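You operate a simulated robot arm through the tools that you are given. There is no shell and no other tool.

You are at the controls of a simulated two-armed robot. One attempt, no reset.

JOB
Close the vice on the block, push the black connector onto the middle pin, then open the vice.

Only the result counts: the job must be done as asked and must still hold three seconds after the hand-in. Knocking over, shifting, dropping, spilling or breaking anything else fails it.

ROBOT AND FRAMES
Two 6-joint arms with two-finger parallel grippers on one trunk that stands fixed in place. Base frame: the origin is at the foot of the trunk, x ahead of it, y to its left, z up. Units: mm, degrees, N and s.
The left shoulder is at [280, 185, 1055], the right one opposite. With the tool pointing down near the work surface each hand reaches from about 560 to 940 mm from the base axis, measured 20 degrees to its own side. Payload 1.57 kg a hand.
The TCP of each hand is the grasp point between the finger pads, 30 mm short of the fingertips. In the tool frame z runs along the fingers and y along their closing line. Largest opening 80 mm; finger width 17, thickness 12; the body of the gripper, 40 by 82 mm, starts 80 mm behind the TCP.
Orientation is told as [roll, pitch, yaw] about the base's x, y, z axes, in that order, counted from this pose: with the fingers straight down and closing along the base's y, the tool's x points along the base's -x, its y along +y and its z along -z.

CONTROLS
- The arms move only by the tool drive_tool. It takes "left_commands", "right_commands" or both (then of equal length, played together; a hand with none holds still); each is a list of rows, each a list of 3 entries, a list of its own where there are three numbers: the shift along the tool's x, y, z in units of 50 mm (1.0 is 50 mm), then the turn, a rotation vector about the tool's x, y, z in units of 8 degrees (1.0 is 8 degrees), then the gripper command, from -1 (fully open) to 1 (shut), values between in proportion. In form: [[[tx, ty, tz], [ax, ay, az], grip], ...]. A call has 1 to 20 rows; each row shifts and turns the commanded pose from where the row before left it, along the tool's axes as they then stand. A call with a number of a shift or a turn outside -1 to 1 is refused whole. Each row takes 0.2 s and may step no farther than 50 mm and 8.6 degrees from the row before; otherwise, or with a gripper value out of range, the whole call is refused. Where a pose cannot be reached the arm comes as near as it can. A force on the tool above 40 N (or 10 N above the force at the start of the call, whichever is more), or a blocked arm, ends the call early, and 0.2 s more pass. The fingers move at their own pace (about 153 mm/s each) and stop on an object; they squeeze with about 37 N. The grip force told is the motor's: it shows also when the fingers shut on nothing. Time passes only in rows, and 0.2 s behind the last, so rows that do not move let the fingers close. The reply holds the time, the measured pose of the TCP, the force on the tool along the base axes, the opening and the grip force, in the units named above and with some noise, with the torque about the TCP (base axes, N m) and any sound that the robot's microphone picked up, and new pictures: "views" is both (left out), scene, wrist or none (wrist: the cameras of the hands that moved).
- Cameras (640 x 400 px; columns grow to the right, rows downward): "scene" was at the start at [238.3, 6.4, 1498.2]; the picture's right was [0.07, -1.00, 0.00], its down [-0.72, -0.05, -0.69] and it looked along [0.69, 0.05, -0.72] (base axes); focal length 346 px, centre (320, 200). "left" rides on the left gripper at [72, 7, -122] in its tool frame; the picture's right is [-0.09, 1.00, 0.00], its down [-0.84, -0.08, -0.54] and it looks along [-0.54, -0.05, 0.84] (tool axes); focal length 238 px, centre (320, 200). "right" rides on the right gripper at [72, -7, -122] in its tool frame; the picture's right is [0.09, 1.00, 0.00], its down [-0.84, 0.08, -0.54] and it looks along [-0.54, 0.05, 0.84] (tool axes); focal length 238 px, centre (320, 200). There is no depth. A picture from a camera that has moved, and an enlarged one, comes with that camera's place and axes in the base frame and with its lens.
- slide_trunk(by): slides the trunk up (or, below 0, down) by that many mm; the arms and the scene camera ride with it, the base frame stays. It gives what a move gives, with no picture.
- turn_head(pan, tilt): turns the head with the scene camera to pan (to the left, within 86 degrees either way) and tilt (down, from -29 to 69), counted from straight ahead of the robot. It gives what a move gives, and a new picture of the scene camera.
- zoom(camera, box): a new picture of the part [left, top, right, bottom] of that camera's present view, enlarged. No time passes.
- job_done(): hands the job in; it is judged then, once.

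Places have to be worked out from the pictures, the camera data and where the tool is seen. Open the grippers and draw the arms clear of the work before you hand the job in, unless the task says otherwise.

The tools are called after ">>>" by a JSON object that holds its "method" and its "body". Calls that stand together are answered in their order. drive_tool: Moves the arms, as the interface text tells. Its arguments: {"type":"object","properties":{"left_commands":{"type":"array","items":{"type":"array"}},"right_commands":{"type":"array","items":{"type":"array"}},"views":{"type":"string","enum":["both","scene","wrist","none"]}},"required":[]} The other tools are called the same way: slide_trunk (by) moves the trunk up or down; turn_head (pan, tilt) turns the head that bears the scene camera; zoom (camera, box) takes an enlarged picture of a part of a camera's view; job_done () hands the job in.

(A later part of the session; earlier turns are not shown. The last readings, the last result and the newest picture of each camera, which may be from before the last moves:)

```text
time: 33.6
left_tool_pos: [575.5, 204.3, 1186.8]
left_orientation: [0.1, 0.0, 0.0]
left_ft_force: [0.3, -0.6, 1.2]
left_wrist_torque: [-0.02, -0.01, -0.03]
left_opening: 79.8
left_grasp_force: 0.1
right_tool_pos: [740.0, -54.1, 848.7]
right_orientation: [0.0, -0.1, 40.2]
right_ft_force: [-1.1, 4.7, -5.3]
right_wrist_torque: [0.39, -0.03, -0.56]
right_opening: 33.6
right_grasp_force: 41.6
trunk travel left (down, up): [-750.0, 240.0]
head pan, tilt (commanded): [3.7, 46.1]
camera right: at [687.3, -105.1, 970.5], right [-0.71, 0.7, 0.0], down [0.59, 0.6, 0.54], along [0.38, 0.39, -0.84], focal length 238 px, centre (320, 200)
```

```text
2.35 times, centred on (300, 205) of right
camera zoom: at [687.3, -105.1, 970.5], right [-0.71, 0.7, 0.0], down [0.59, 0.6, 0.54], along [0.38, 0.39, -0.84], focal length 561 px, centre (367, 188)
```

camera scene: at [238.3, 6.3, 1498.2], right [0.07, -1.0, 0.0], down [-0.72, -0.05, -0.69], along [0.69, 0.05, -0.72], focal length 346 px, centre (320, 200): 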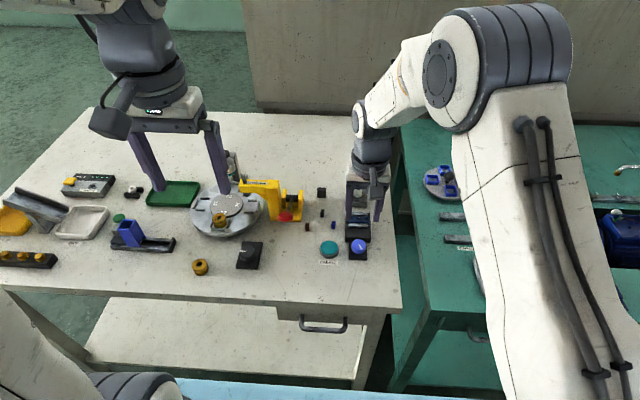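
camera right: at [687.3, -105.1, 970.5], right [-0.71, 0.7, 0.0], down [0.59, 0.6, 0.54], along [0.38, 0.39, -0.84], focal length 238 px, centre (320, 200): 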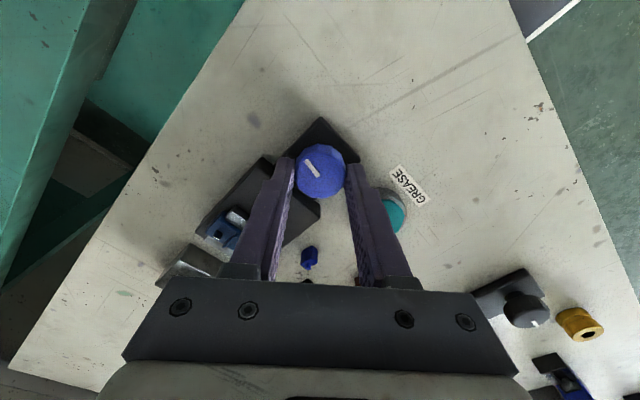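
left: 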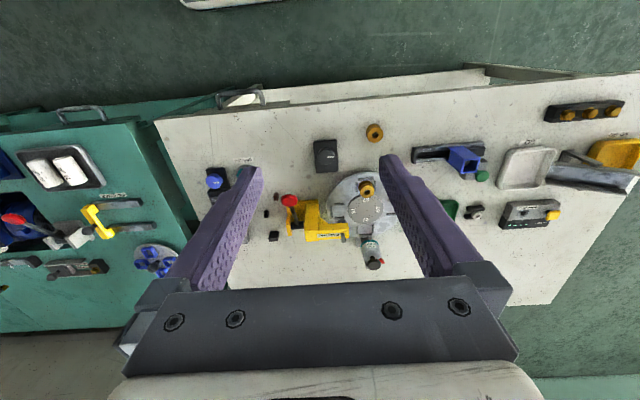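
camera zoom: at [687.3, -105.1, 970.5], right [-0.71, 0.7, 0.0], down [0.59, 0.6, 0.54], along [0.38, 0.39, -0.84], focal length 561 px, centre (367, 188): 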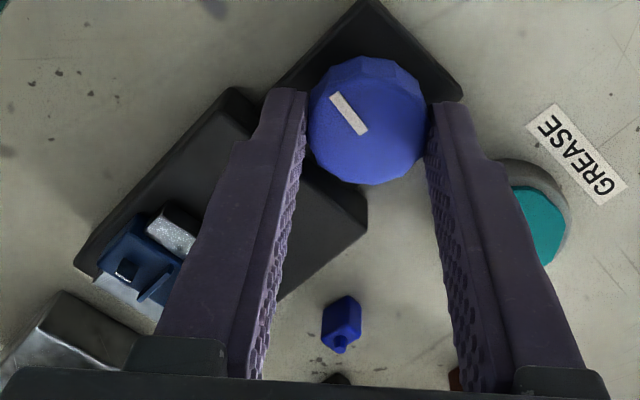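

Torque has risen to −0.56 N·m and the fingers slipped with the pointer at about 270° (180° total), so the vice is at its closed stop. I release, lift away and inspect.

>>> {"method": "drive_tool", "body": {"right_commands": [[[0, 0, 0], [0, 0, 0], 0.0], [[0, 0, 0], [0, 0, 0], 0.0], [[0, 0, -0.3], [0, 0, 0], 0.0], [[0, 0, -0.6], [0, 0, 0], 0.0], [[0, 0, -0.6], [0, 0, 0], 0.0], [[0, 0, -0.6], [0, 0, 1], 0.0], [[0, 0, 0], [0, 0, 1], -0.2], [[0, 0, 0], [0, 0, 1], -0.2], [[0, 0, 0], [0, 0, 1], -0.2], [[0, 0, 0], [0, 0, 1], -0.2], [[0, 0, 0], [0, 0, 0], -0.2]], "views": "both"}}

>>> {"method": "zoom", "body": {"camera": "right", "box": [285, 155, 350, 220]}}

>>> {"method": "zoom", "body": {"camera": "scene", "box": [350, 205, 385, 250]}}

>>> {"method": "zoom", "body": {"camera": "right", "box": [290, 90, 350, 165]}}

```text
time: 36.0
left_tool_pos: [575.0, 203.2, 1185.9]
left_orientation: [0.0, 0.0, 0.0]
left_ft_force: [0.0, 0.9, -0.4]
left_wrist_torque: [-0.01, -0.01, 0.01]
left_opening: 79.9
left_grasp_force: 0.1
right_tool_pos: [740.5, -55.7, 952.3]
right_orientation: [0.0, 0.1, -0.1]
right_ft_force: [-0.6, -0.1, -0.2]
right_wrist_torque: [0.02, -0.02, 0.02]
right_opening: 47.9
right_grasp_force: 0.1
trunk travel left (down, up): [-750.0, 240.0]
head pan, tilt (commanded): [3.7, 46.1]
camera scene: at [238.3, 5.9, 1498.2], right [0.07, -1.0, 0.0], down [-0.72, -0.05, -0.69], along [0.69, 0.05, -0.72], focal length 346 px, centre (320, 200)
camera right: at [666.6, -61.8, 1074.1], right [-0.09, 1.0, 0.0], down [0.84, 0.08, 0.54], along [0.54, 0.05, -0.84], focal length 238 px, centre (320, 200)
```

scene: 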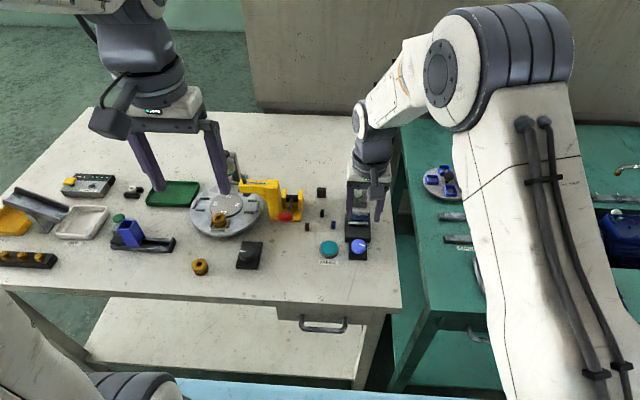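
right: 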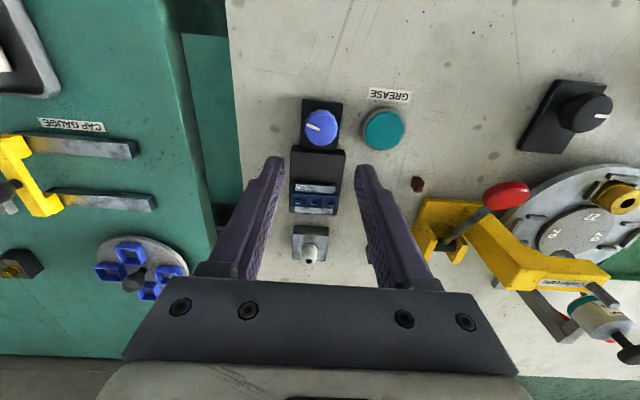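

```text
6.15 times, centred on (318, 188) of right
camera zoom: at [666.6, -61.8, 1074.1], right [-0.09, 1.0, 0.0], down [0.84, 0.08, 0.54], along [0.54, 0.05, -0.84], focal length 1467 px, centre (335, 277)
```

zoom: 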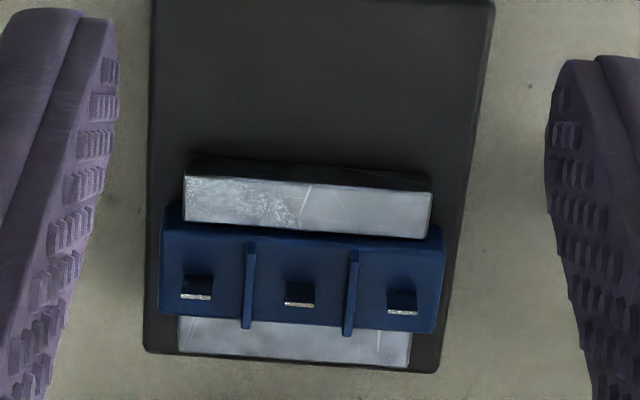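

```text
8.89 times, centred on (368, 228) of scene
camera zoom: at [238.3, 5.9, 1498.2], right [0.07, -1.0, 0.0], down [-0.72, -0.05, -0.69], along [0.69, 0.05, -0.72], focal length 3080 px, centre (-102, -44)
```

zoom: 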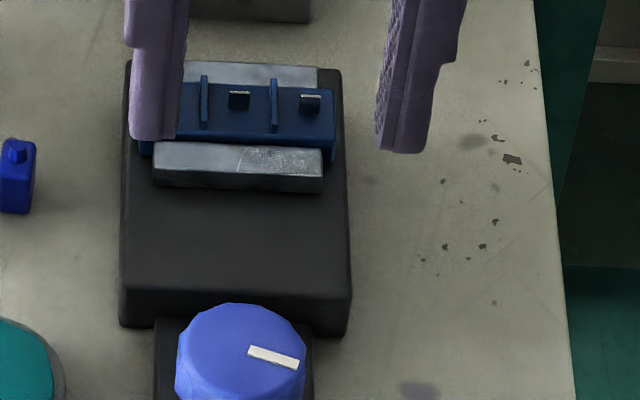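

```text
5.33 times, centred on (320, 128) of right
camera zoom: at [666.6, -61.8, 1074.1], right [-0.09, 1.0, 0.0], down [0.84, 0.08, 0.54], along [0.54, 0.05, -0.84], focal length 1271 px, centre (320, 587)
```

zoom: 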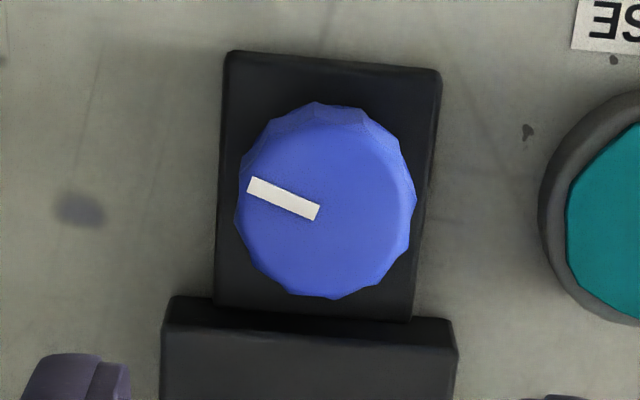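

The block has been pushed back nearly against the rear jaw; I zoom in closely to verify whether it actually touches both jaws.

>>> {"method": "zoom", "body": {"camera": "scene", "box": [360, 209, 376, 221]}}

>>> {"method": "zoom", "body": {"camera": "right", "box": [295, 175, 345, 215]}}

```text
16.00 times, centred on (368, 215) of scene
camera zoom: at [238.3, 5.9, 1498.2], right [0.07, -1.0, 0.0], down [-0.72, -0.05, -0.69], along [0.69, 0.05, -0.72], focal length 5544 px, centre (-448, -40)
```

zoom: 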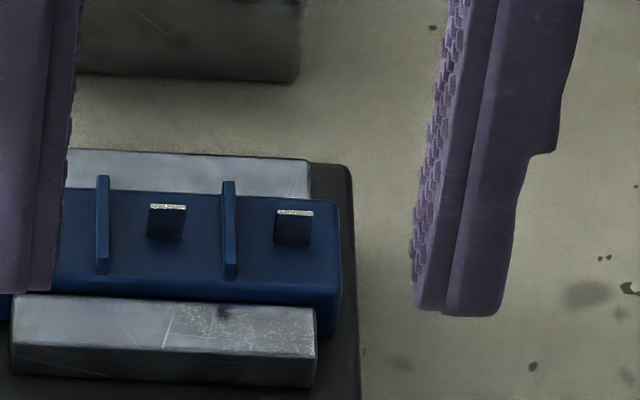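

```text
10.00 times, centred on (320, 195) of right
camera zoom: at [666.6, -61.8, 1074.1], right [-0.09, 1.0, 0.0], down [0.84, 0.08, 0.54], along [0.54, 0.05, -0.84], focal length 2384 px, centre (320, 250)
```

zoom: 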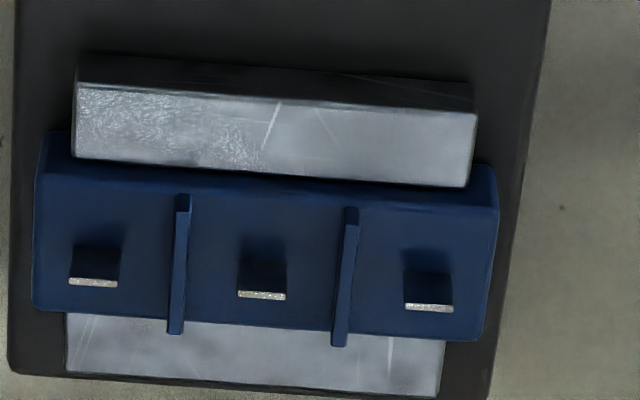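

It looks like a residual gap of perhaps 1–3 mm at the rear jaw may remain, so I regrip from yaw −24° and try tightening further.

>>> {"method": "drive_tool", "body": {"right_commands": [[[0, 0, 0], [0, 0, 1], -0.2], [[0, 0, 0], [0, 0, 1], -0.2], [[0, 0, 0], [0, 0, 1], -0.2], [[0, 0, 0.6], [0, 0, 0], -0.2], [[0, 0, 0.6], [0, 0, 0], -0.2], [[0, 0, 0.6], [0, 0, 0], -0.2], [[0, 0, 0.32], [0, 0, 0], -0.2], [[0, 0, 0], [0, 0, 0], -0.2], [[0, 0, 0], [0, 0, 0], 0.2], [[0, 0, 0], [0, 0, 0], 1], [[0, 0, 0], [0, 0, 0], 1]], "views": "wrist"}}

>>> {"method": "zoom", "body": {"camera": "right", "box": [250, 120, 400, 290]}}

```text
time: 38.4
left_tool_pos: [574.8, 203.5, 1186.3]
left_orientation: [0.0, 0.0, 0.0]
left_ft_force: [-1.0, -0.8, -0.5]
left_wrist_torque: [0.02, -0.03, -0.02]
left_opening: 80.1
left_grasp_force: 0.0
right_tool_pos: [739.6, -55.3, 845.1]
right_orientation: [0.1, 0.0, -23.9]
right_ft_force: [5.5, 19.7, -7.4]
right_wrist_torque: [0.45, -0.63, -0.04]
right_opening: 33.2
right_grasp_force: 41.4
trunk travel left (down, up): [-750.0, 240.0]
head pan, tilt (commanded): [3.7, 46.1]
camera right: at [669.3, -31.9, 968.0], right [0.32, 0.95, 0.0], down [0.79, -0.27, 0.54], along [0.52, -0.17, -0.84], focal length 238 px, centre (320, 200)
```

right: 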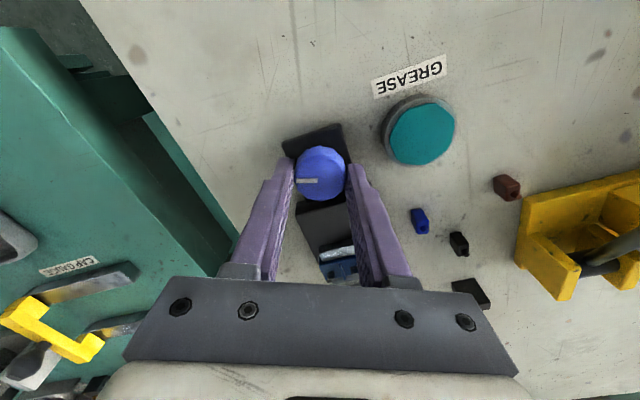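

```text
2.35 times, centred on (325, 205) of right
camera zoom: at [669.3, -31.9, 968.0], right [0.32, 0.95, 0.0], down [0.79, -0.27, 0.54], along [0.52, -0.17, -0.84], focal length 561 px, centre (308, 188)
```

zoom: 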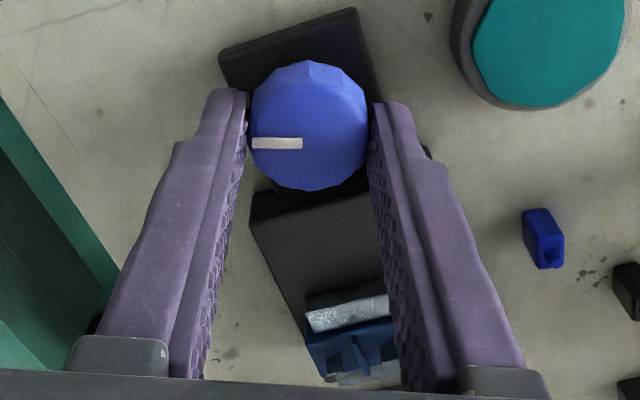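

Grip firm; I relieve +1 mm in y and turn 8° counter-clockwise to test.

>>> {"method": "drive_tool", "body": {"right_commands": [[[0.004, 0.02, 0], [0, 0, 0], 1], [[0, 0, 0], [0, 0, -0.5], 1], [[0, 0, 0], [0, 0, -0.5], 1], [[0, 0, 0], [0, 0, 0], 1]], "views": "wrist"}}

>>> {"method": "zoom", "body": {"camera": "right", "box": [250, 120, 400, 290]}}

```text
time: 39.4
left_tool_pos: [574.4, 203.0, 1186.4]
left_orientation: [0.0, 0.0, 0.1]
left_ft_force: [-0.3, -0.8, -0.2]
left_wrist_torque: [0.03, -0.02, -0.01]
left_opening: 80.1
left_grasp_force: 0.0
right_tool_pos: [740.3, -54.8, 845.0]
right_orientation: [0.0, 0.0, -15.9]
right_ft_force: [8.8, 10.2, -5.3]
right_wrist_torque: [0.24, -0.46, -0.12]
right_opening: 33.3
right_grasp_force: 41.4
trunk travel left (down, up): [-750.0, 240.0]
head pan, tilt (commanded): [3.7, 46.1]
camera right: at [667.2, -41.3, 968.2], right [0.18, 0.98, 0.0], down [0.83, -0.15, 0.54], along [0.53, -0.1, -0.84], focal length 238 px, centre (320, 200)
```

right: 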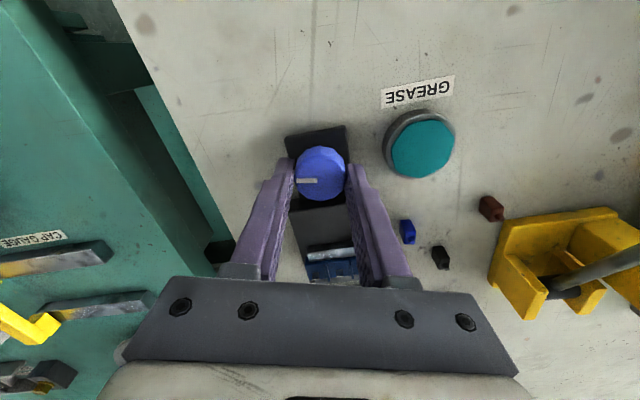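

```text
2.35 times, centred on (325, 205) of right
camera zoom: at [667.2, -41.3, 968.2], right [0.18, 0.98, 0.0], down [0.83, -0.15, 0.54], along [0.53, -0.1, -0.84], focal length 561 px, centre (308, 188)
```

zoom: 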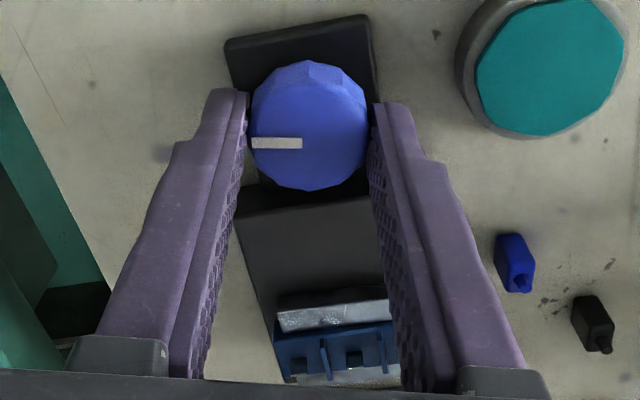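

The knob turned along another 8° with low torque; continue 8° more.

>>> {"method": "drive_tool", "body": {"right_commands": [[[0, 0, 0], [0, 0, -0.5], 1], [[0, 0, 0], [0, 0, -0.5], 1], [[0, 0, 0], [0, 0, 0], 1]], "views": "wrist"}}

>>> {"method": "zoom", "body": {"camera": "right", "box": [250, 120, 400, 290]}}

```text
time: 40.2
left_tool_pos: [574.0, 204.4, 1187.2]
left_orientation: [0.0, 0.0, 0.0]
left_ft_force: [-0.1, 0.6, -0.3]
left_wrist_torque: [0.02, -0.01, 0.02]
left_opening: 80.4
left_grasp_force: 0.0
right_tool_pos: [737.6, -55.4, 845.3]
right_orientation: [0.0, 0.0, -7.9]
right_ft_force: [4.5, 6.5, 7.5]
right_wrist_torque: [0.2, 0.44, -0.39]
right_opening: 33.4
right_grasp_force: 41.3
trunk travel left (down, up): [-750.0, 240.0]
head pan, tilt (commanded): [3.7, 46.1]
camera right: at [664.9, -51.0, 968.2], right [0.05, 1.0, 0.0], down [0.84, -0.04, 0.54], along [0.54, -0.03, -0.84], focal length 238 px, centre (320, 200)
```

right: 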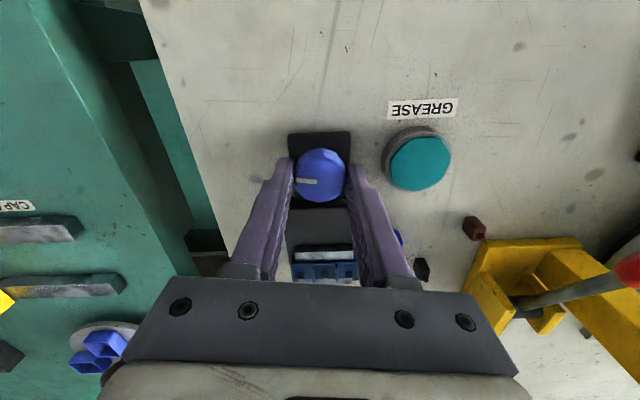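

```text
2.35 times, centred on (325, 205) of right
camera zoom: at [664.9, -51.0, 968.2], right [0.05, 1.0, 0.0], down [0.84, -0.04, 0.54], along [0.54, -0.03, -0.84], focal length 561 px, centre (308, 188)
```

zoom: 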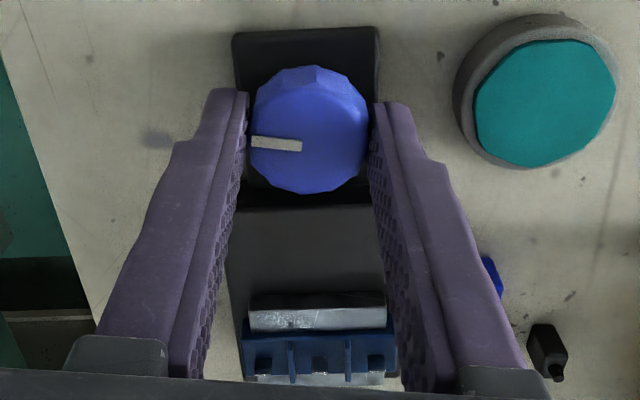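

Torque now −0.39 N·m with a slight slip – it is reaching the stop. One more 8° to firm it up.

>>> {"method": "drive_tool", "body": {"right_commands": [[[0, 0, 0], [0, 0, -0.5], 1], [[0, 0, 0], [0, 0, -0.5], 1], [[0, 0, 0], [0, 0, 0], 1]], "views": "wrist"}}

>>> {"method": "zoom", "body": {"camera": "right", "box": [250, 120, 400, 290]}}

```text
time: 41.0
left_tool_pos: [573.6, 203.9, 1186.7]
left_orientation: [-0.1, 0.0, 0.0]
left_ft_force: [0.5, 0.1, 0.3]
left_wrist_torque: [-0.02, 0.0, -0.01]
left_opening: 79.9
left_grasp_force: 0.0
right_tool_pos: [739.1, -54.6, 845.1]
right_orientation: [0.1, 0.0, 0.2]
right_ft_force: [1.7, 4.9, 8.4]
right_wrist_torque: [0.19, 0.12, -0.51]
right_opening: 33.2
right_grasp_force: 41.0
trunk travel left (down, up): [-750.0, 240.0]
head pan, tilt (commanded): [3.7, 46.1]
camera right: at [665.3, -61.1, 967.6], right [-0.09, 1.0, 0.0], down [0.84, 0.08, 0.54], along [0.54, 0.05, -0.84], focal length 238 px, centre (320, 200)
```

right: 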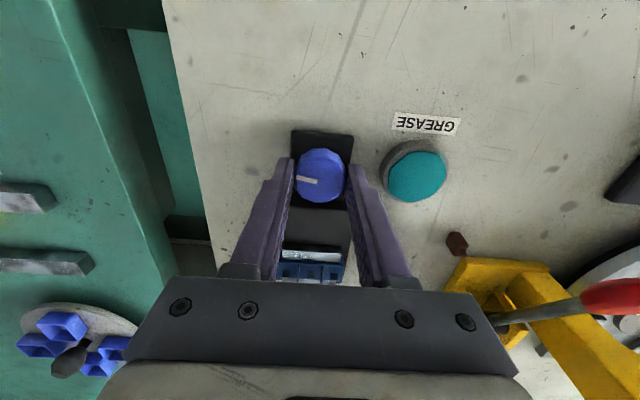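

```text
2.35 times, centred on (325, 205) of right
camera zoom: at [665.3, -61.1, 967.6], right [-0.09, 1.0, 0.0], down [0.84, 0.08, 0.54], along [0.54, 0.05, -0.84], focal length 561 px, centre (308, 188)
```

zoom: 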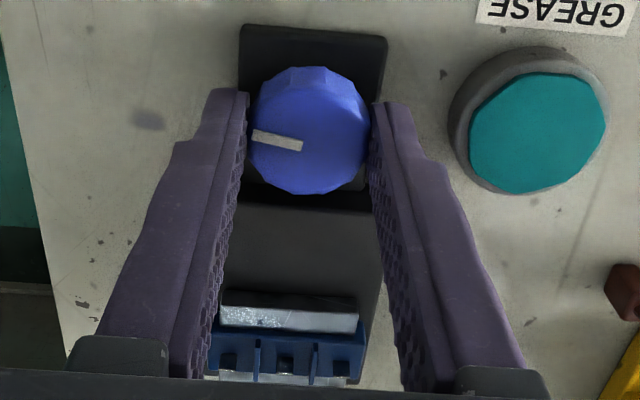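

The fingers slip at −0.5 N·m with the knob fixed at ≈261°: the vice is clamped on the block. I release and lift for inspection.

>>> {"method": "drive_tool", "body": {"right_commands": [[[0, 0, 0], [0, 0, 0], -0.1], [[0, 0, 0], [0, 0, 0], -0.2], [[0, 0, -0.3], [0, 0, 0], -0.2], [[0, 0, -0.6], [0, 0, 0], -0.2], [[0, 0, -0.6], [0, 0, 0], -0.2], [[0, 0, -0.6], [0, 0, 0], -0.2], [[0, 0, 0], [0, 0, 0], -0.2]], "views": "both"}}

>>> {"method": "zoom", "body": {"camera": "right", "box": [295, 175, 345, 215]}}

>>> {"method": "zoom", "body": {"camera": "scene", "box": [360, 209, 376, 221]}}

>>> {"method": "zoom", "body": {"camera": "right", "box": [290, 90, 350, 165]}}

```text
time: 42.6
left_tool_pos: [574.0, 203.6, 1186.3]
left_orientation: [0.0, 0.1, 0.0]
left_ft_force: [-1.0, 0.5, -0.2]
left_wrist_torque: [-0.02, -0.05, 0.02]
left_opening: 80.1
left_grasp_force: 0.0
right_tool_pos: [738.4, -53.1, 953.5]
right_orientation: [0.0, 0.0, 0.0]
right_ft_force: [0.1, -0.5, 0.6]
right_wrist_torque: [0.04, 0.02, -0.01]
right_opening: 48.2
right_grasp_force: 0.0
trunk travel left (down, up): [-750.0, 240.0]
head pan, tilt (commanded): [3.7, 46.1]
camera scene: at [238.2, 6.1, 1498.3], right [0.07, -1.0, 0.0], down [-0.72, -0.05, -0.69], along [0.69, 0.05, -0.72], focal length 346 px, centre (320, 200)
camera right: at [665.7, -58.8, 1075.8], right [-0.09, 1.0, 0.0], down [0.84, 0.08, 0.54], along [0.54, 0.05, -0.84], focal length 238 px, centre (320, 200)
```

scene: 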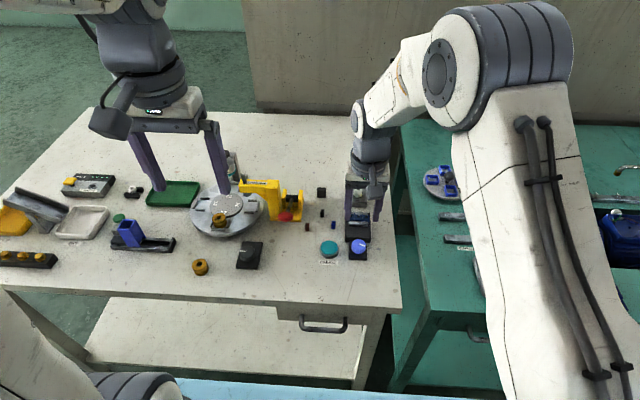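
right: 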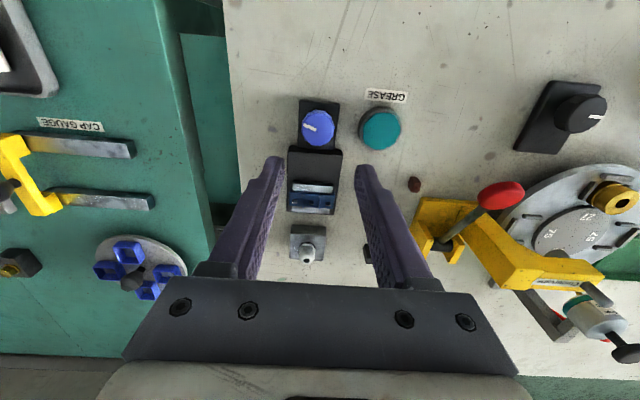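

```text
10.00 times, centred on (320, 195) of right
camera zoom: at [665.7, -58.8, 1075.8], right [-0.09, 1.0, 0.0], down [0.84, 0.08, 0.54], along [0.54, 0.05, -0.84], focal length 2384 px, centre (320, 250)
```

zoom: 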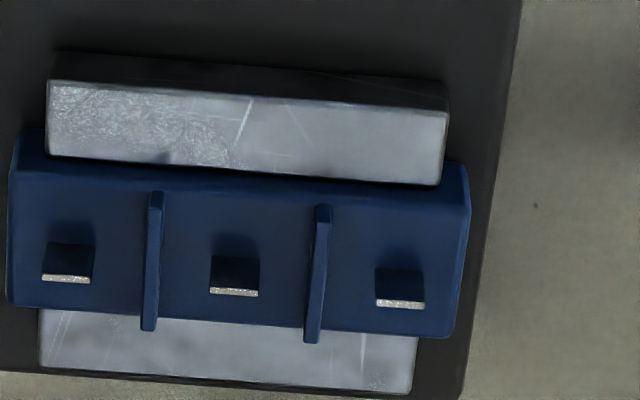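

```text
16.00 times, centred on (368, 215) of scene
camera zoom: at [238.2, 6.1, 1498.3], right [0.07, -1.0, 0.0], down [-0.72, -0.05, -0.69], along [0.69, 0.05, -0.72], focal length 5544 px, centre (-448, -40)
```

zoom: 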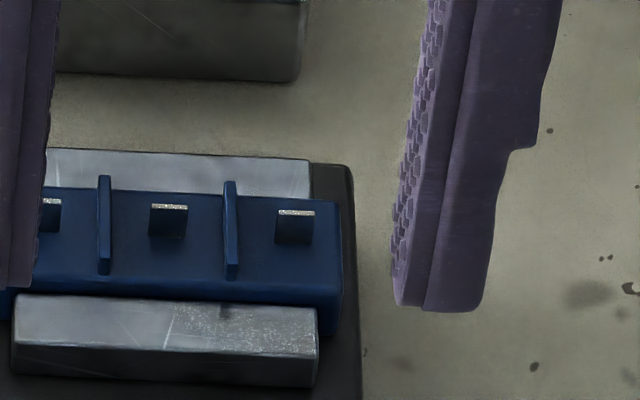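

```text
5.33 times, centred on (320, 128) of right
camera zoom: at [665.7, -58.8, 1075.8], right [-0.09, 1.0, 0.0], down [0.84, 0.08, 0.54], along [0.54, 0.05, -0.84], focal length 1271 px, centre (320, 587)
```

zoom: 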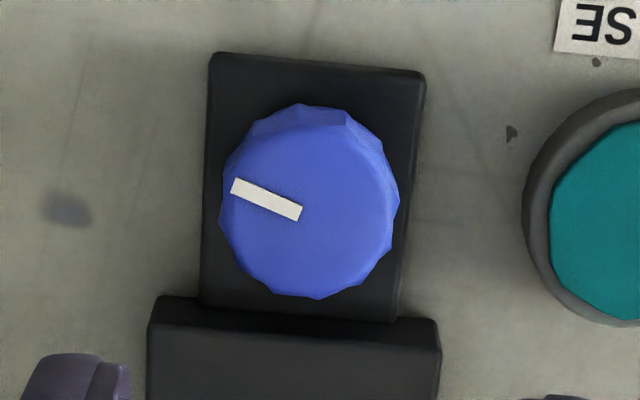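

Knob springs back to the same angle as before and the block position is unchanged, so it is firmly held between the jaws. I now retract the right hand to its starting area.

>>> {"method": "drive_tool", "body": {"right_commands": [[[0, 0, -0.9], [0, 0, 0], -0.2], [[0.4, -0.55, -0.5], [0, 0, 0], -0.2], [[0.4, -0.55, -0.5], [0, 0, 0], -0.2], [[0.4, -0.55, -0.5], [0, 0, 0], -0.2], [[0.4, -0.55, -0.5], [0, 0, 0], -0.2], [[0.4, -0.55, -0.5], [0, 0, 0], -0.2], [[0.4, -0.55, -0.5], [0, 0, 0], -0.2], [[0.4, -0.45, -0.5], [0, 0, 0], -0.2], [[0.3, 0, 0], [0, 0, 0], -0.2]], "views": "scene"}}

>>> {"method": "zoom", "body": {"camera": "scene", "box": [350, 200, 385, 225]}}

```text
time: 44.6
left_tool_pos: [574.4, 202.8, 1186.9]
left_orientation: [-0.1, 0.0, 0.0]
left_ft_force: [1.0, -0.5, 0.4]
left_wrist_torque: [0.02, 0.01, 0.0]
left_opening: 80.1
left_grasp_force: 0.0
right_tool_pos: [581.8, -241.5, 1169.8]
right_orientation: [-0.1, 0.1, 0.1]
right_ft_force: [-0.1, -0.2, -0.4]
right_wrist_torque: [0.0, 0.01, 0.02]
right_opening: 48.2
right_grasp_force: 0.1
trunk travel left (down, up): [-750.0, 240.0]
head pan, tilt (commanded): [3.7, 46.1]
camera scene: at [238.3, 6.0, 1498.2], right [0.07, -1.0, 0.0], down [-0.72, -0.05, -0.69], along [0.69, 0.05, -0.72], focal length 346 px, centre (320, 200)
```

scene: 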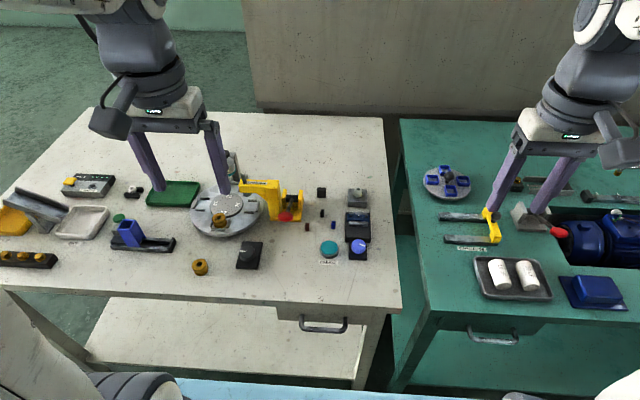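

```text
16.00 times, centred on (368, 212) of scene
camera zoom: at [238.3, 6.0, 1498.2], right [0.07, -1.0, 0.0], down [-0.72, -0.05, -0.69], along [0.69, 0.05, -0.72], focal length 5544 px, centre (-440, 0)
```

zoom: 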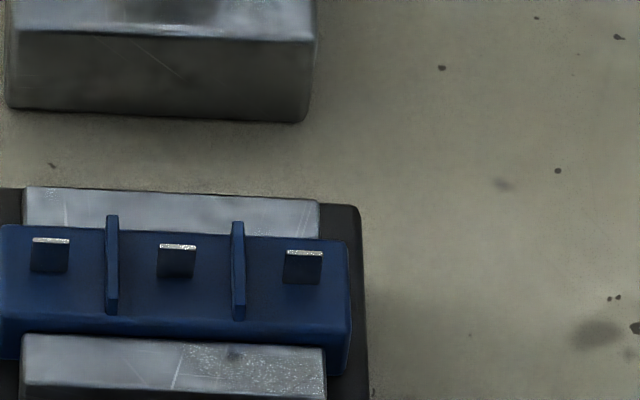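

The right hand is clear. Now I bring the left hand over near the black plug at a safe height to measure its exact place and yaw.

>>> {"method": "drive_tool", "body": {"left_commands": [[[-0.5, -0.35, 0.5], [0, 0, 0], -1], [[-0.5, -0.35, 0.5], [0, 0, 0], -1], [[-0.5, -0.35, 0.5], [0, 0, 0], -1], [[-0.5, -0.35, 0.5], [0, 0, 0], -1], [[-0.5, -0.35, 0.5], [0, 0, 0], -1], [[-0.5, -0.35, 0.5], [0, 0, 0], -1], [[-0.5, -0.35, 0.5], [0, 0, 0], -1], [[-0.5, -0.35, 0.5], [0, 0, 0], -1], [[-0.5, -0.35, 0.5], [0, 0, 0], -1], [[0, 0, 0], [0, 0, 0], -1]], "views": "both"}}

>>> {"method": "zoom", "body": {"camera": "left", "box": [270, 120, 370, 230]}}

>>> {"method": "zoom", "body": {"camera": "left", "box": [300, 170, 340, 200]}}

```text
time: 46.8
left_tool_pos: [796.7, 48.7, 957.4]
left_orientation: [-0.1, 0.0, 0.2]
left_ft_force: [-0.5, 0.2, -0.2]
left_wrist_torque: [0.0, 0.0, 0.0]
left_opening: 79.9
left_grasp_force: 0.0
right_tool_pos: [581.8, -240.4, 1169.0]
right_orientation: [0.1, 0.0, 0.0]
right_ft_force: [0.0, 0.3, 0.2]
right_wrist_torque: [0.02, 0.03, 0.0]
right_opening: 48.1
right_grasp_force: 0.1
trunk travel left (down, up): [-750.0, 240.0]
head pan, tilt (commanded): [3.7, 46.1]
camera scene: at [238.6, 6.0, 1498.2], right [0.07, -1.0, 0.0], down [-0.72, -0.05, -0.69], along [0.69, 0.05, -0.72], focal length 346 px, centre (320, 200)
camera left: at [725.5, 54.0, 1081.1], right [0.09, 1.0, 0.0], down [0.84, -0.08, 0.54], along [0.54, -0.05, -0.84], focal length 238 px, centre (320, 200)
```

scene: 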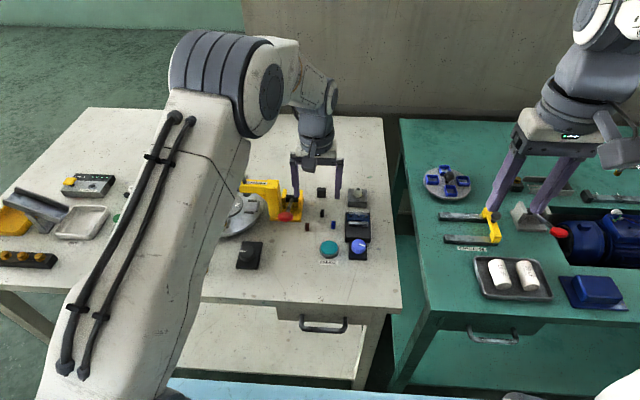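
left: 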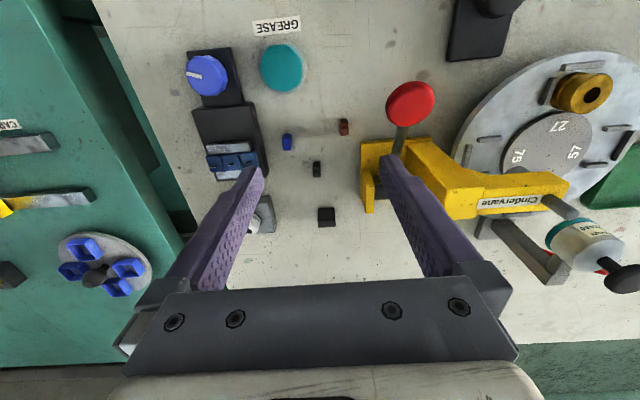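

```text
3.64 times, centred on (320, 175) of left
camera zoom: at [725.5, 54.0, 1081.1], right [0.09, 1.0, 0.0], down [0.84, -0.08, 0.54], along [0.54, -0.05, -0.84], focal length 867 px, centre (320, 291)
```

zoom: 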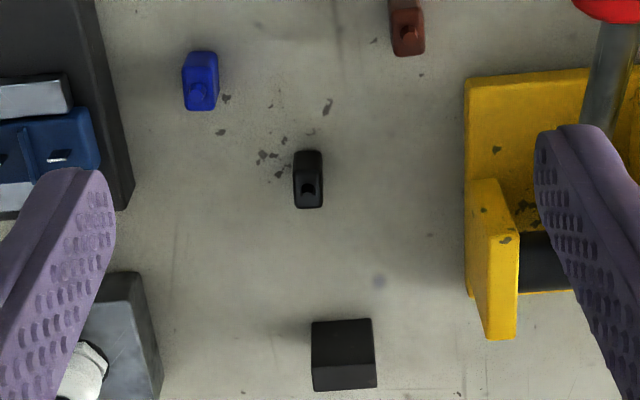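

```text
13.33 times, centred on (320, 185) of left
camera zoom: at [725.5, 54.0, 1081.1], right [0.09, 1.0, 0.0], down [0.84, -0.08, 0.54], along [0.54, -0.05, -0.84], focal length 3178 px, centre (320, 400)
```

zoom: 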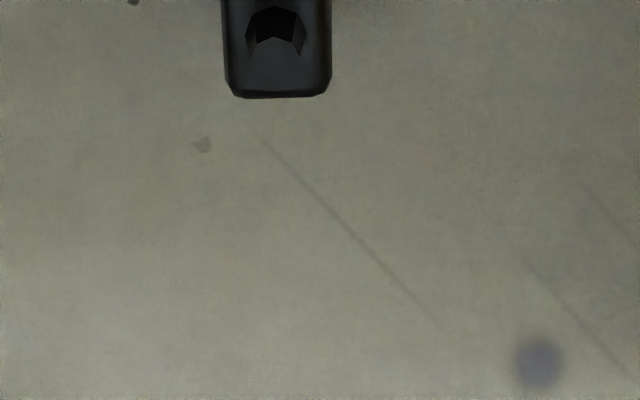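

I need the plug framed properly; zooming at its pixel position.

>>> {"method": "zoom", "body": {"camera": "left", "box": [304, 157, 330, 181]}}

>>> {"method": "zoom", "body": {"camera": "left", "box": [195, 125, 275, 190]}}

```text
16.00 times, centred on (317, 169) of left
camera zoom: at [725.5, 54.0, 1081.1], right [0.09, 1.0, 0.0], down [0.84, -0.08, 0.54], along [0.54, -0.05, -0.84], focal length 3814 px, centre (368, 696)
```

zoom: 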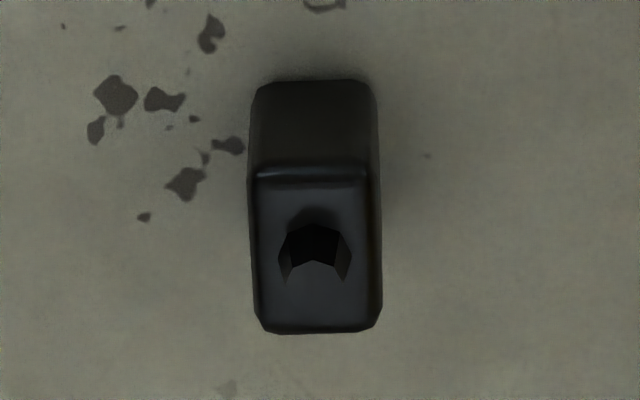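

```text
6.15 times, centred on (235, 158) of left
camera zoom: at [725.5, 54.0, 1081.1], right [0.09, 1.0, 0.0], down [0.84, -0.08, 0.54], along [0.54, -0.05, -0.84], focal length 1467 px, centre (843, 462)
```

zoom: 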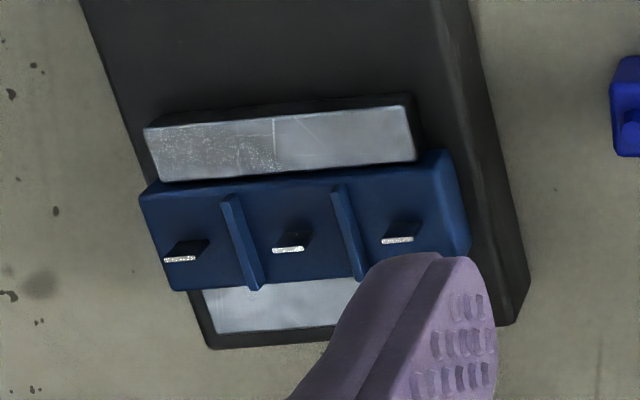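

The plug top centre computes to about (858,38) with ~−3.5° yaw, and the pins now lie at x≈827 along y. I wait a moment for the arm to settle and read the pose again.

>>> {"method": "drive_tool", "body": {"left_commands": [[[0, 0, 0], [0, 0, 0], -1], [[0, 0, 0], [0, 0, 0], -1]], "views": "wrist"}}

>>> {"method": "zoom", "body": {"camera": "left", "box": [304, 157, 330, 181]}}

```text
time: 47.4
left_tool_pos: [796.3, 49.0, 960.4]
left_orientation: [0.0, 0.0, -0.1]
left_ft_force: [0.1, 0.5, 0.7]
left_wrist_torque: [0.0, 0.01, 0.02]
left_opening: 80.0
left_grasp_force: 0.1
right_tool_pos: [581.0, -241.7, 1170.2]
right_orientation: [0.1, 0.0, -0.1]
right_ft_force: [-0.3, 0.3, 0.9]
right_wrist_torque: [0.0, 0.01, -0.01]
right_opening: 48.0
right_grasp_force: 0.0
trunk travel left (down, up): [-750.0, 240.0]
head pan, tilt (commanded): [3.7, 46.1]
camera left: at [725.2, 54.3, 1081.5], right [0.09, 1.0, 0.0], down [0.84, -0.08, 0.54], along [0.54, -0.05, -0.84], focal length 238 px, centre (320, 200)
```

left: 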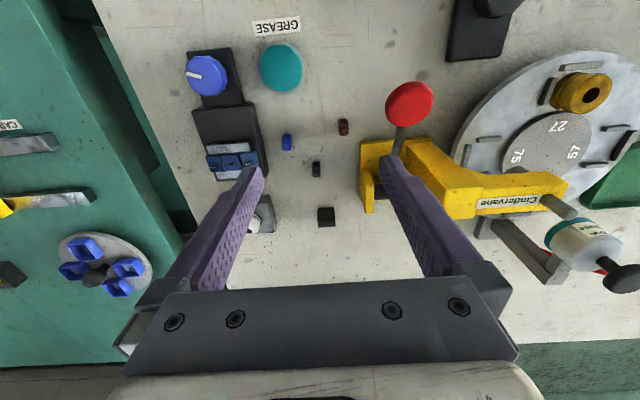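

```text
16.00 times, centred on (317, 169) of left
camera zoom: at [725.2, 54.3, 1081.5], right [0.09, 1.0, 0.0], down [0.84, -0.08, 0.54], along [0.54, -0.05, -0.84], focal length 3814 px, centre (368, 696)
```

zoom: 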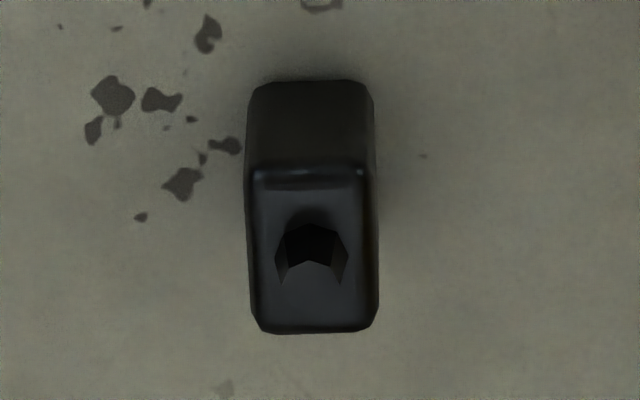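

Pose is steady at about (796.5,48.9,960). I move +61/−10 mm over the plug, rotate −3.5° to match its yaw, and hover at z≈880 with a 40 mm opening.

>>> {"method": "drive_tool", "body": {"left_commands": [[[-0.407, -0.067, 0.53], [0, 0, 0], 0.0], [[-0.407, -0.067, 0.53], [0, 0, 0], 0.0], [[-0.407, -0.067, 0.53], [0, 0, 0], 0.0], [[0, 0, 0], [0, 0, 0.44], 0.0], [[0, 0, 0], [0, 0, 0], 0.0], [[0, 0, 0], [0, 0, 0], 0.0]], "views": "both"}}

>>> {"method": "zoom", "body": {"camera": "left", "box": [260, 110, 380, 210]}}

>>> {"method": "zoom", "body": {"camera": "scene", "box": [290, 170, 390, 240]}}

```text
time: 48.8
left_tool_pos: [858.9, 36.3, 883.3]
left_orientation: [0.0, -0.1, -3.5]
left_ft_force: [-0.4, -0.2, 0.1]
left_wrist_torque: [0.01, -0.01, 0.02]
left_opening: 40.1
left_grasp_force: 0.0
right_tool_pos: [581.5, -241.1, 1171.0]
right_orientation: [0.0, -0.1, -0.1]
right_ft_force: [-0.3, 0.7, -0.6]
right_wrist_torque: [0.01, -0.01, 0.02]
right_opening: 48.4
right_grasp_force: 0.0
trunk travel left (down, up): [-750.0, 240.0]
head pan, tilt (commanded): [3.7, 46.1]
camera scene: at [238.3, 6.1, 1498.2], right [0.07, -1.0, 0.0], down [-0.72, -0.05, -0.69], along [0.69, 0.05, -0.72], focal length 346 px, centre (320, 200)
camera left: at [787.5, 46.8, 1005.2], right [0.15, 0.99, 0.0], down [0.83, -0.13, 0.54], along [0.54, -0.08, -0.84], focal length 238 px, centre (320, 200)
```

scene: 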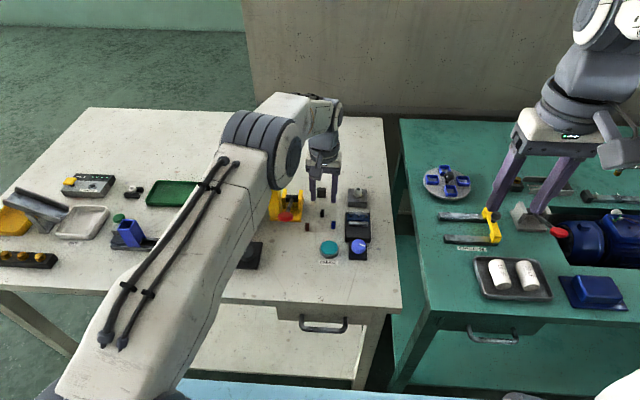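
left: 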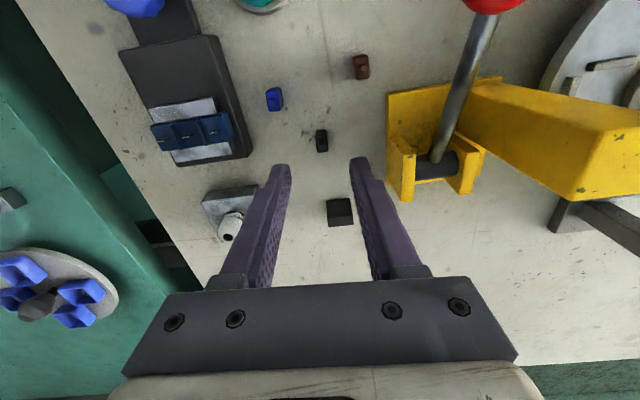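

```text
4.00 times, centred on (320, 160) of left
camera zoom: at [787.5, 46.8, 1005.2], right [0.15, 0.99, 0.0], down [0.83, -0.13, 0.54], along [0.54, -0.08, -0.84], focal length 953 px, centre (320, 360)
```

zoom: 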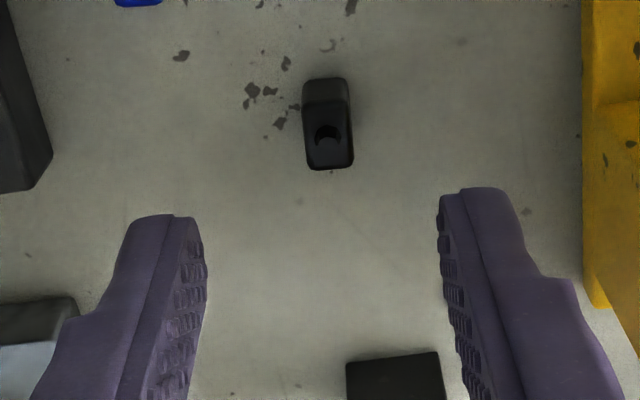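

```text
5.71 times, centred on (340, 205) of scene
camera zoom: at [238.3, 6.1, 1498.2], right [0.07, -1.0, 0.0], down [-0.72, -0.05, -0.69], along [0.69, 0.05, -0.72], focal length 1980 px, centre (206, 171)
```

zoom: 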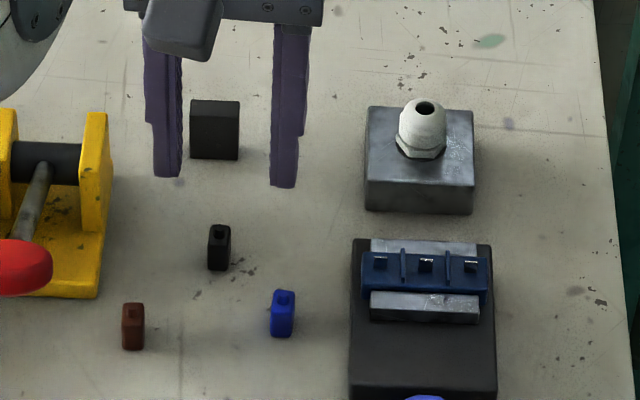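

The hand is ~2 mm off the plug (plug at ≈(857,38), TCP ≈(859,36)). I correct, then descend to TCP z≈845 and check again before the last bit.

>>> {"method": "drive_tool", "body": {"left_commands": [[[0.042, 0.037, 0], [0, 0, 0], 0.2], [[0, 0, 0.38], [0, 0, 0], 0.2], [[0, 0, 0.38], [0, 0, 0], 0.2], [[0, 0, 0], [0, 0, 0], 0.2], [[0, 0, 0], [0, 0, 0], 0.2]], "views": "both"}}

>>> {"method": "zoom", "body": {"camera": "left", "box": [260, 110, 380, 210]}}

>>> {"method": "zoom", "body": {"camera": "scene", "box": [290, 180, 360, 230]}}

```text
time: 50.0
left_tool_pos: [858.7, 37.4, 845.6]
left_orientation: [0.0, 0.0, -3.5]
left_ft_force: [0.0, 0.0, -0.1]
left_wrist_torque: [0.01, 0.0, -0.04]
left_opening: 32.2
left_grasp_force: 0.1
right_tool_pos: [582.2, -241.0, 1170.3]
right_orientation: [0.0, 0.0, 0.0]
right_ft_force: [1.2, -0.1, -0.4]
right_wrist_torque: [0.02, 0.02, 0.02]
right_opening: 48.2
right_grasp_force: 0.1
trunk travel left (down, up): [-750.0, 240.0]
head pan, tilt (commanded): [3.7, 46.1]
camera scene: at [238.3, 6.1, 1498.2], right [0.07, -1.0, 0.0], down [-0.72, -0.05, -0.69], along [0.69, 0.05, -0.72], focal length 346 px, centre (320, 200)
camera left: at [787.0, 47.5, 967.2], right [0.15, 0.99, 0.0], down [0.83, -0.13, 0.54], along [0.54, -0.08, -0.84], focal length 238 px, centre (320, 200)
```

scene: 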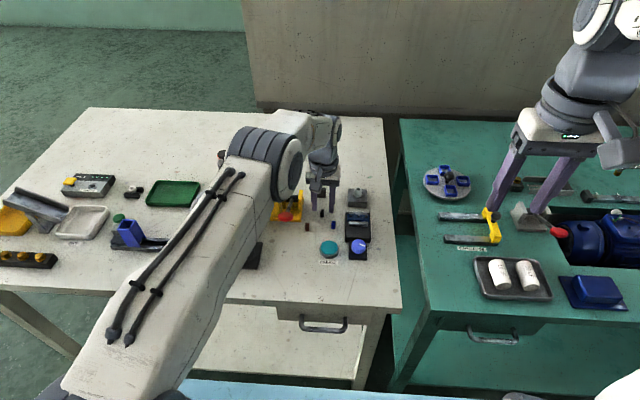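
left: 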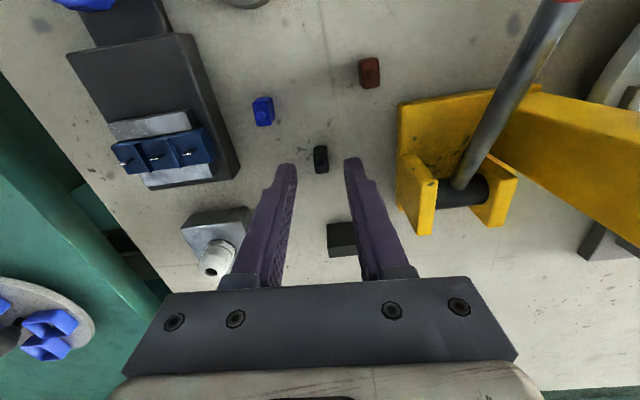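

```text
4.00 times, centred on (320, 160) of left
camera zoom: at [787.0, 47.5, 967.2], right [0.15, 0.99, 0.0], down [0.83, -0.13, 0.54], along [0.54, -0.08, -0.84], focal length 953 px, centre (320, 360)
```

zoom: 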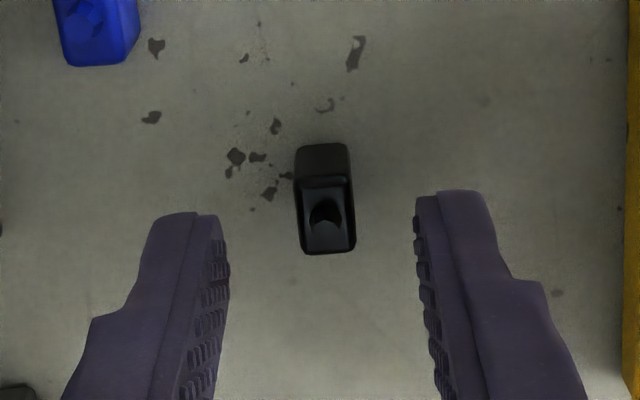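

```text
8.00 times, centred on (325, 205) of scene
camera zoom: at [238.3, 6.1, 1498.2], right [0.07, -1.0, 0.0], down [-0.72, -0.05, -0.69], along [0.69, 0.05, -0.72], focal length 2772 px, centre (280, 160)
```

zoom: 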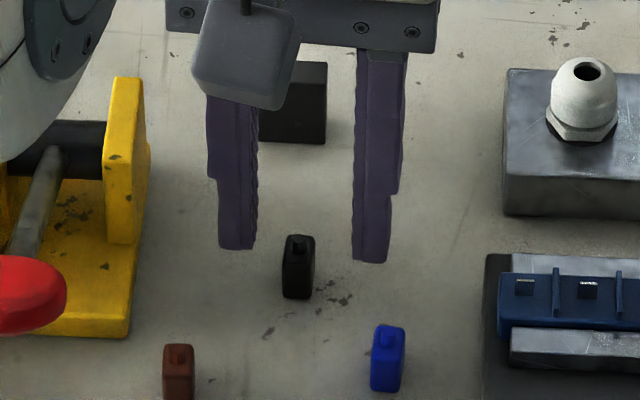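

Centred well laterally; I shift 2 mm back in x, descend 13 mm (tips ≈802) and close on the plug.

>>> {"method": "drive_tool", "body": {"left_commands": [[[0.04, 0.01, 0], [0, 0, 0], 0.2], [[0, 0, 0.13], [0, 0, 0], 0.2], [[0, 0, 0.13], [0, 0, 0], 0.2], [[0, 0, 0], [0, 0, 0], 0.2]], "views": "wrist"}}

>>> {"method": "zoom", "body": {"camera": "left", "box": [260, 110, 380, 210]}}

>>> {"method": "zoom", "body": {"camera": "scene", "box": [305, 190, 345, 220]}}

```text
time: 51.0
left_tool_pos: [855.6, 37.5, 831.2]
left_orientation: [0.0, 0.0, -3.5]
left_ft_force: [-0.5, 0.3, -0.2]
left_wrist_torque: [-0.01, 0.03, 0.0]
left_opening: 32.3
left_grasp_force: 0.1
right_tool_pos: [581.6, -241.9, 1169.4]
right_orientation: [0.0, 0.0, 0.1]
right_ft_force: [-0.3, -0.3, -0.4]
right_wrist_torque: [0.01, -0.04, 0.01]
right_opening: 47.9
right_grasp_force: 0.0
trunk travel left (down, up): [-750.0, 240.0]
head pan, tilt (commanded): [3.7, 46.1]
camera left: at [784.7, 47.8, 953.5], right [0.15, 0.99, 0.0], down [0.83, -0.13, 0.54], along [0.54, -0.08, -0.84], focal length 238 px, centre (320, 200)
```

left: 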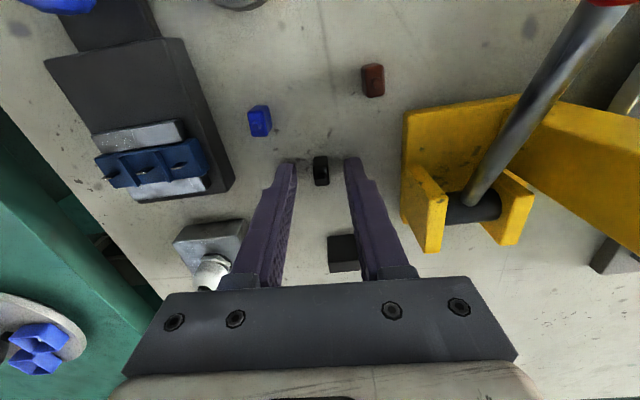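

```text
4.00 times, centred on (320, 160) of left
camera zoom: at [784.7, 47.8, 953.5], right [0.15, 0.99, 0.0], down [0.83, -0.13, 0.54], along [0.54, -0.08, -0.84], focal length 953 px, centre (320, 360)
```

zoom: 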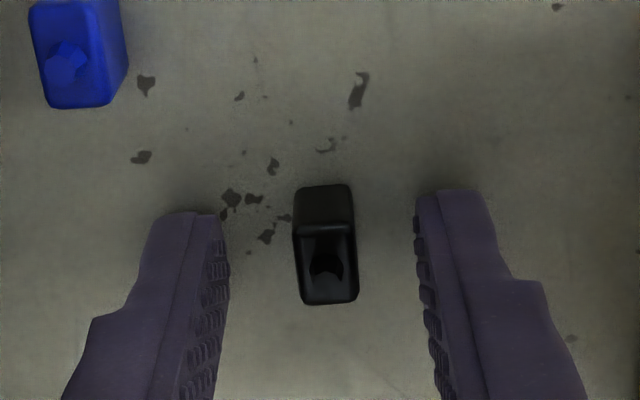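

```text
13.33 times, centred on (325, 205) of scene
camera zoom: at [238.4, 6.1, 1498.2], right [0.07, -1.0, 0.0], down [-0.72, -0.05, -0.69], along [0.69, 0.05, -0.72], focal length 4620 px, centre (253, 133)
```

zoom: 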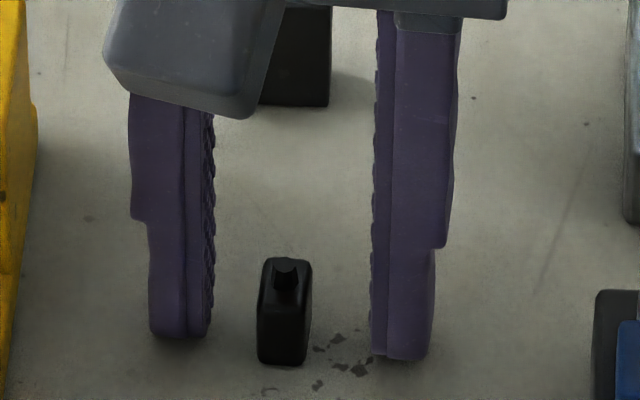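

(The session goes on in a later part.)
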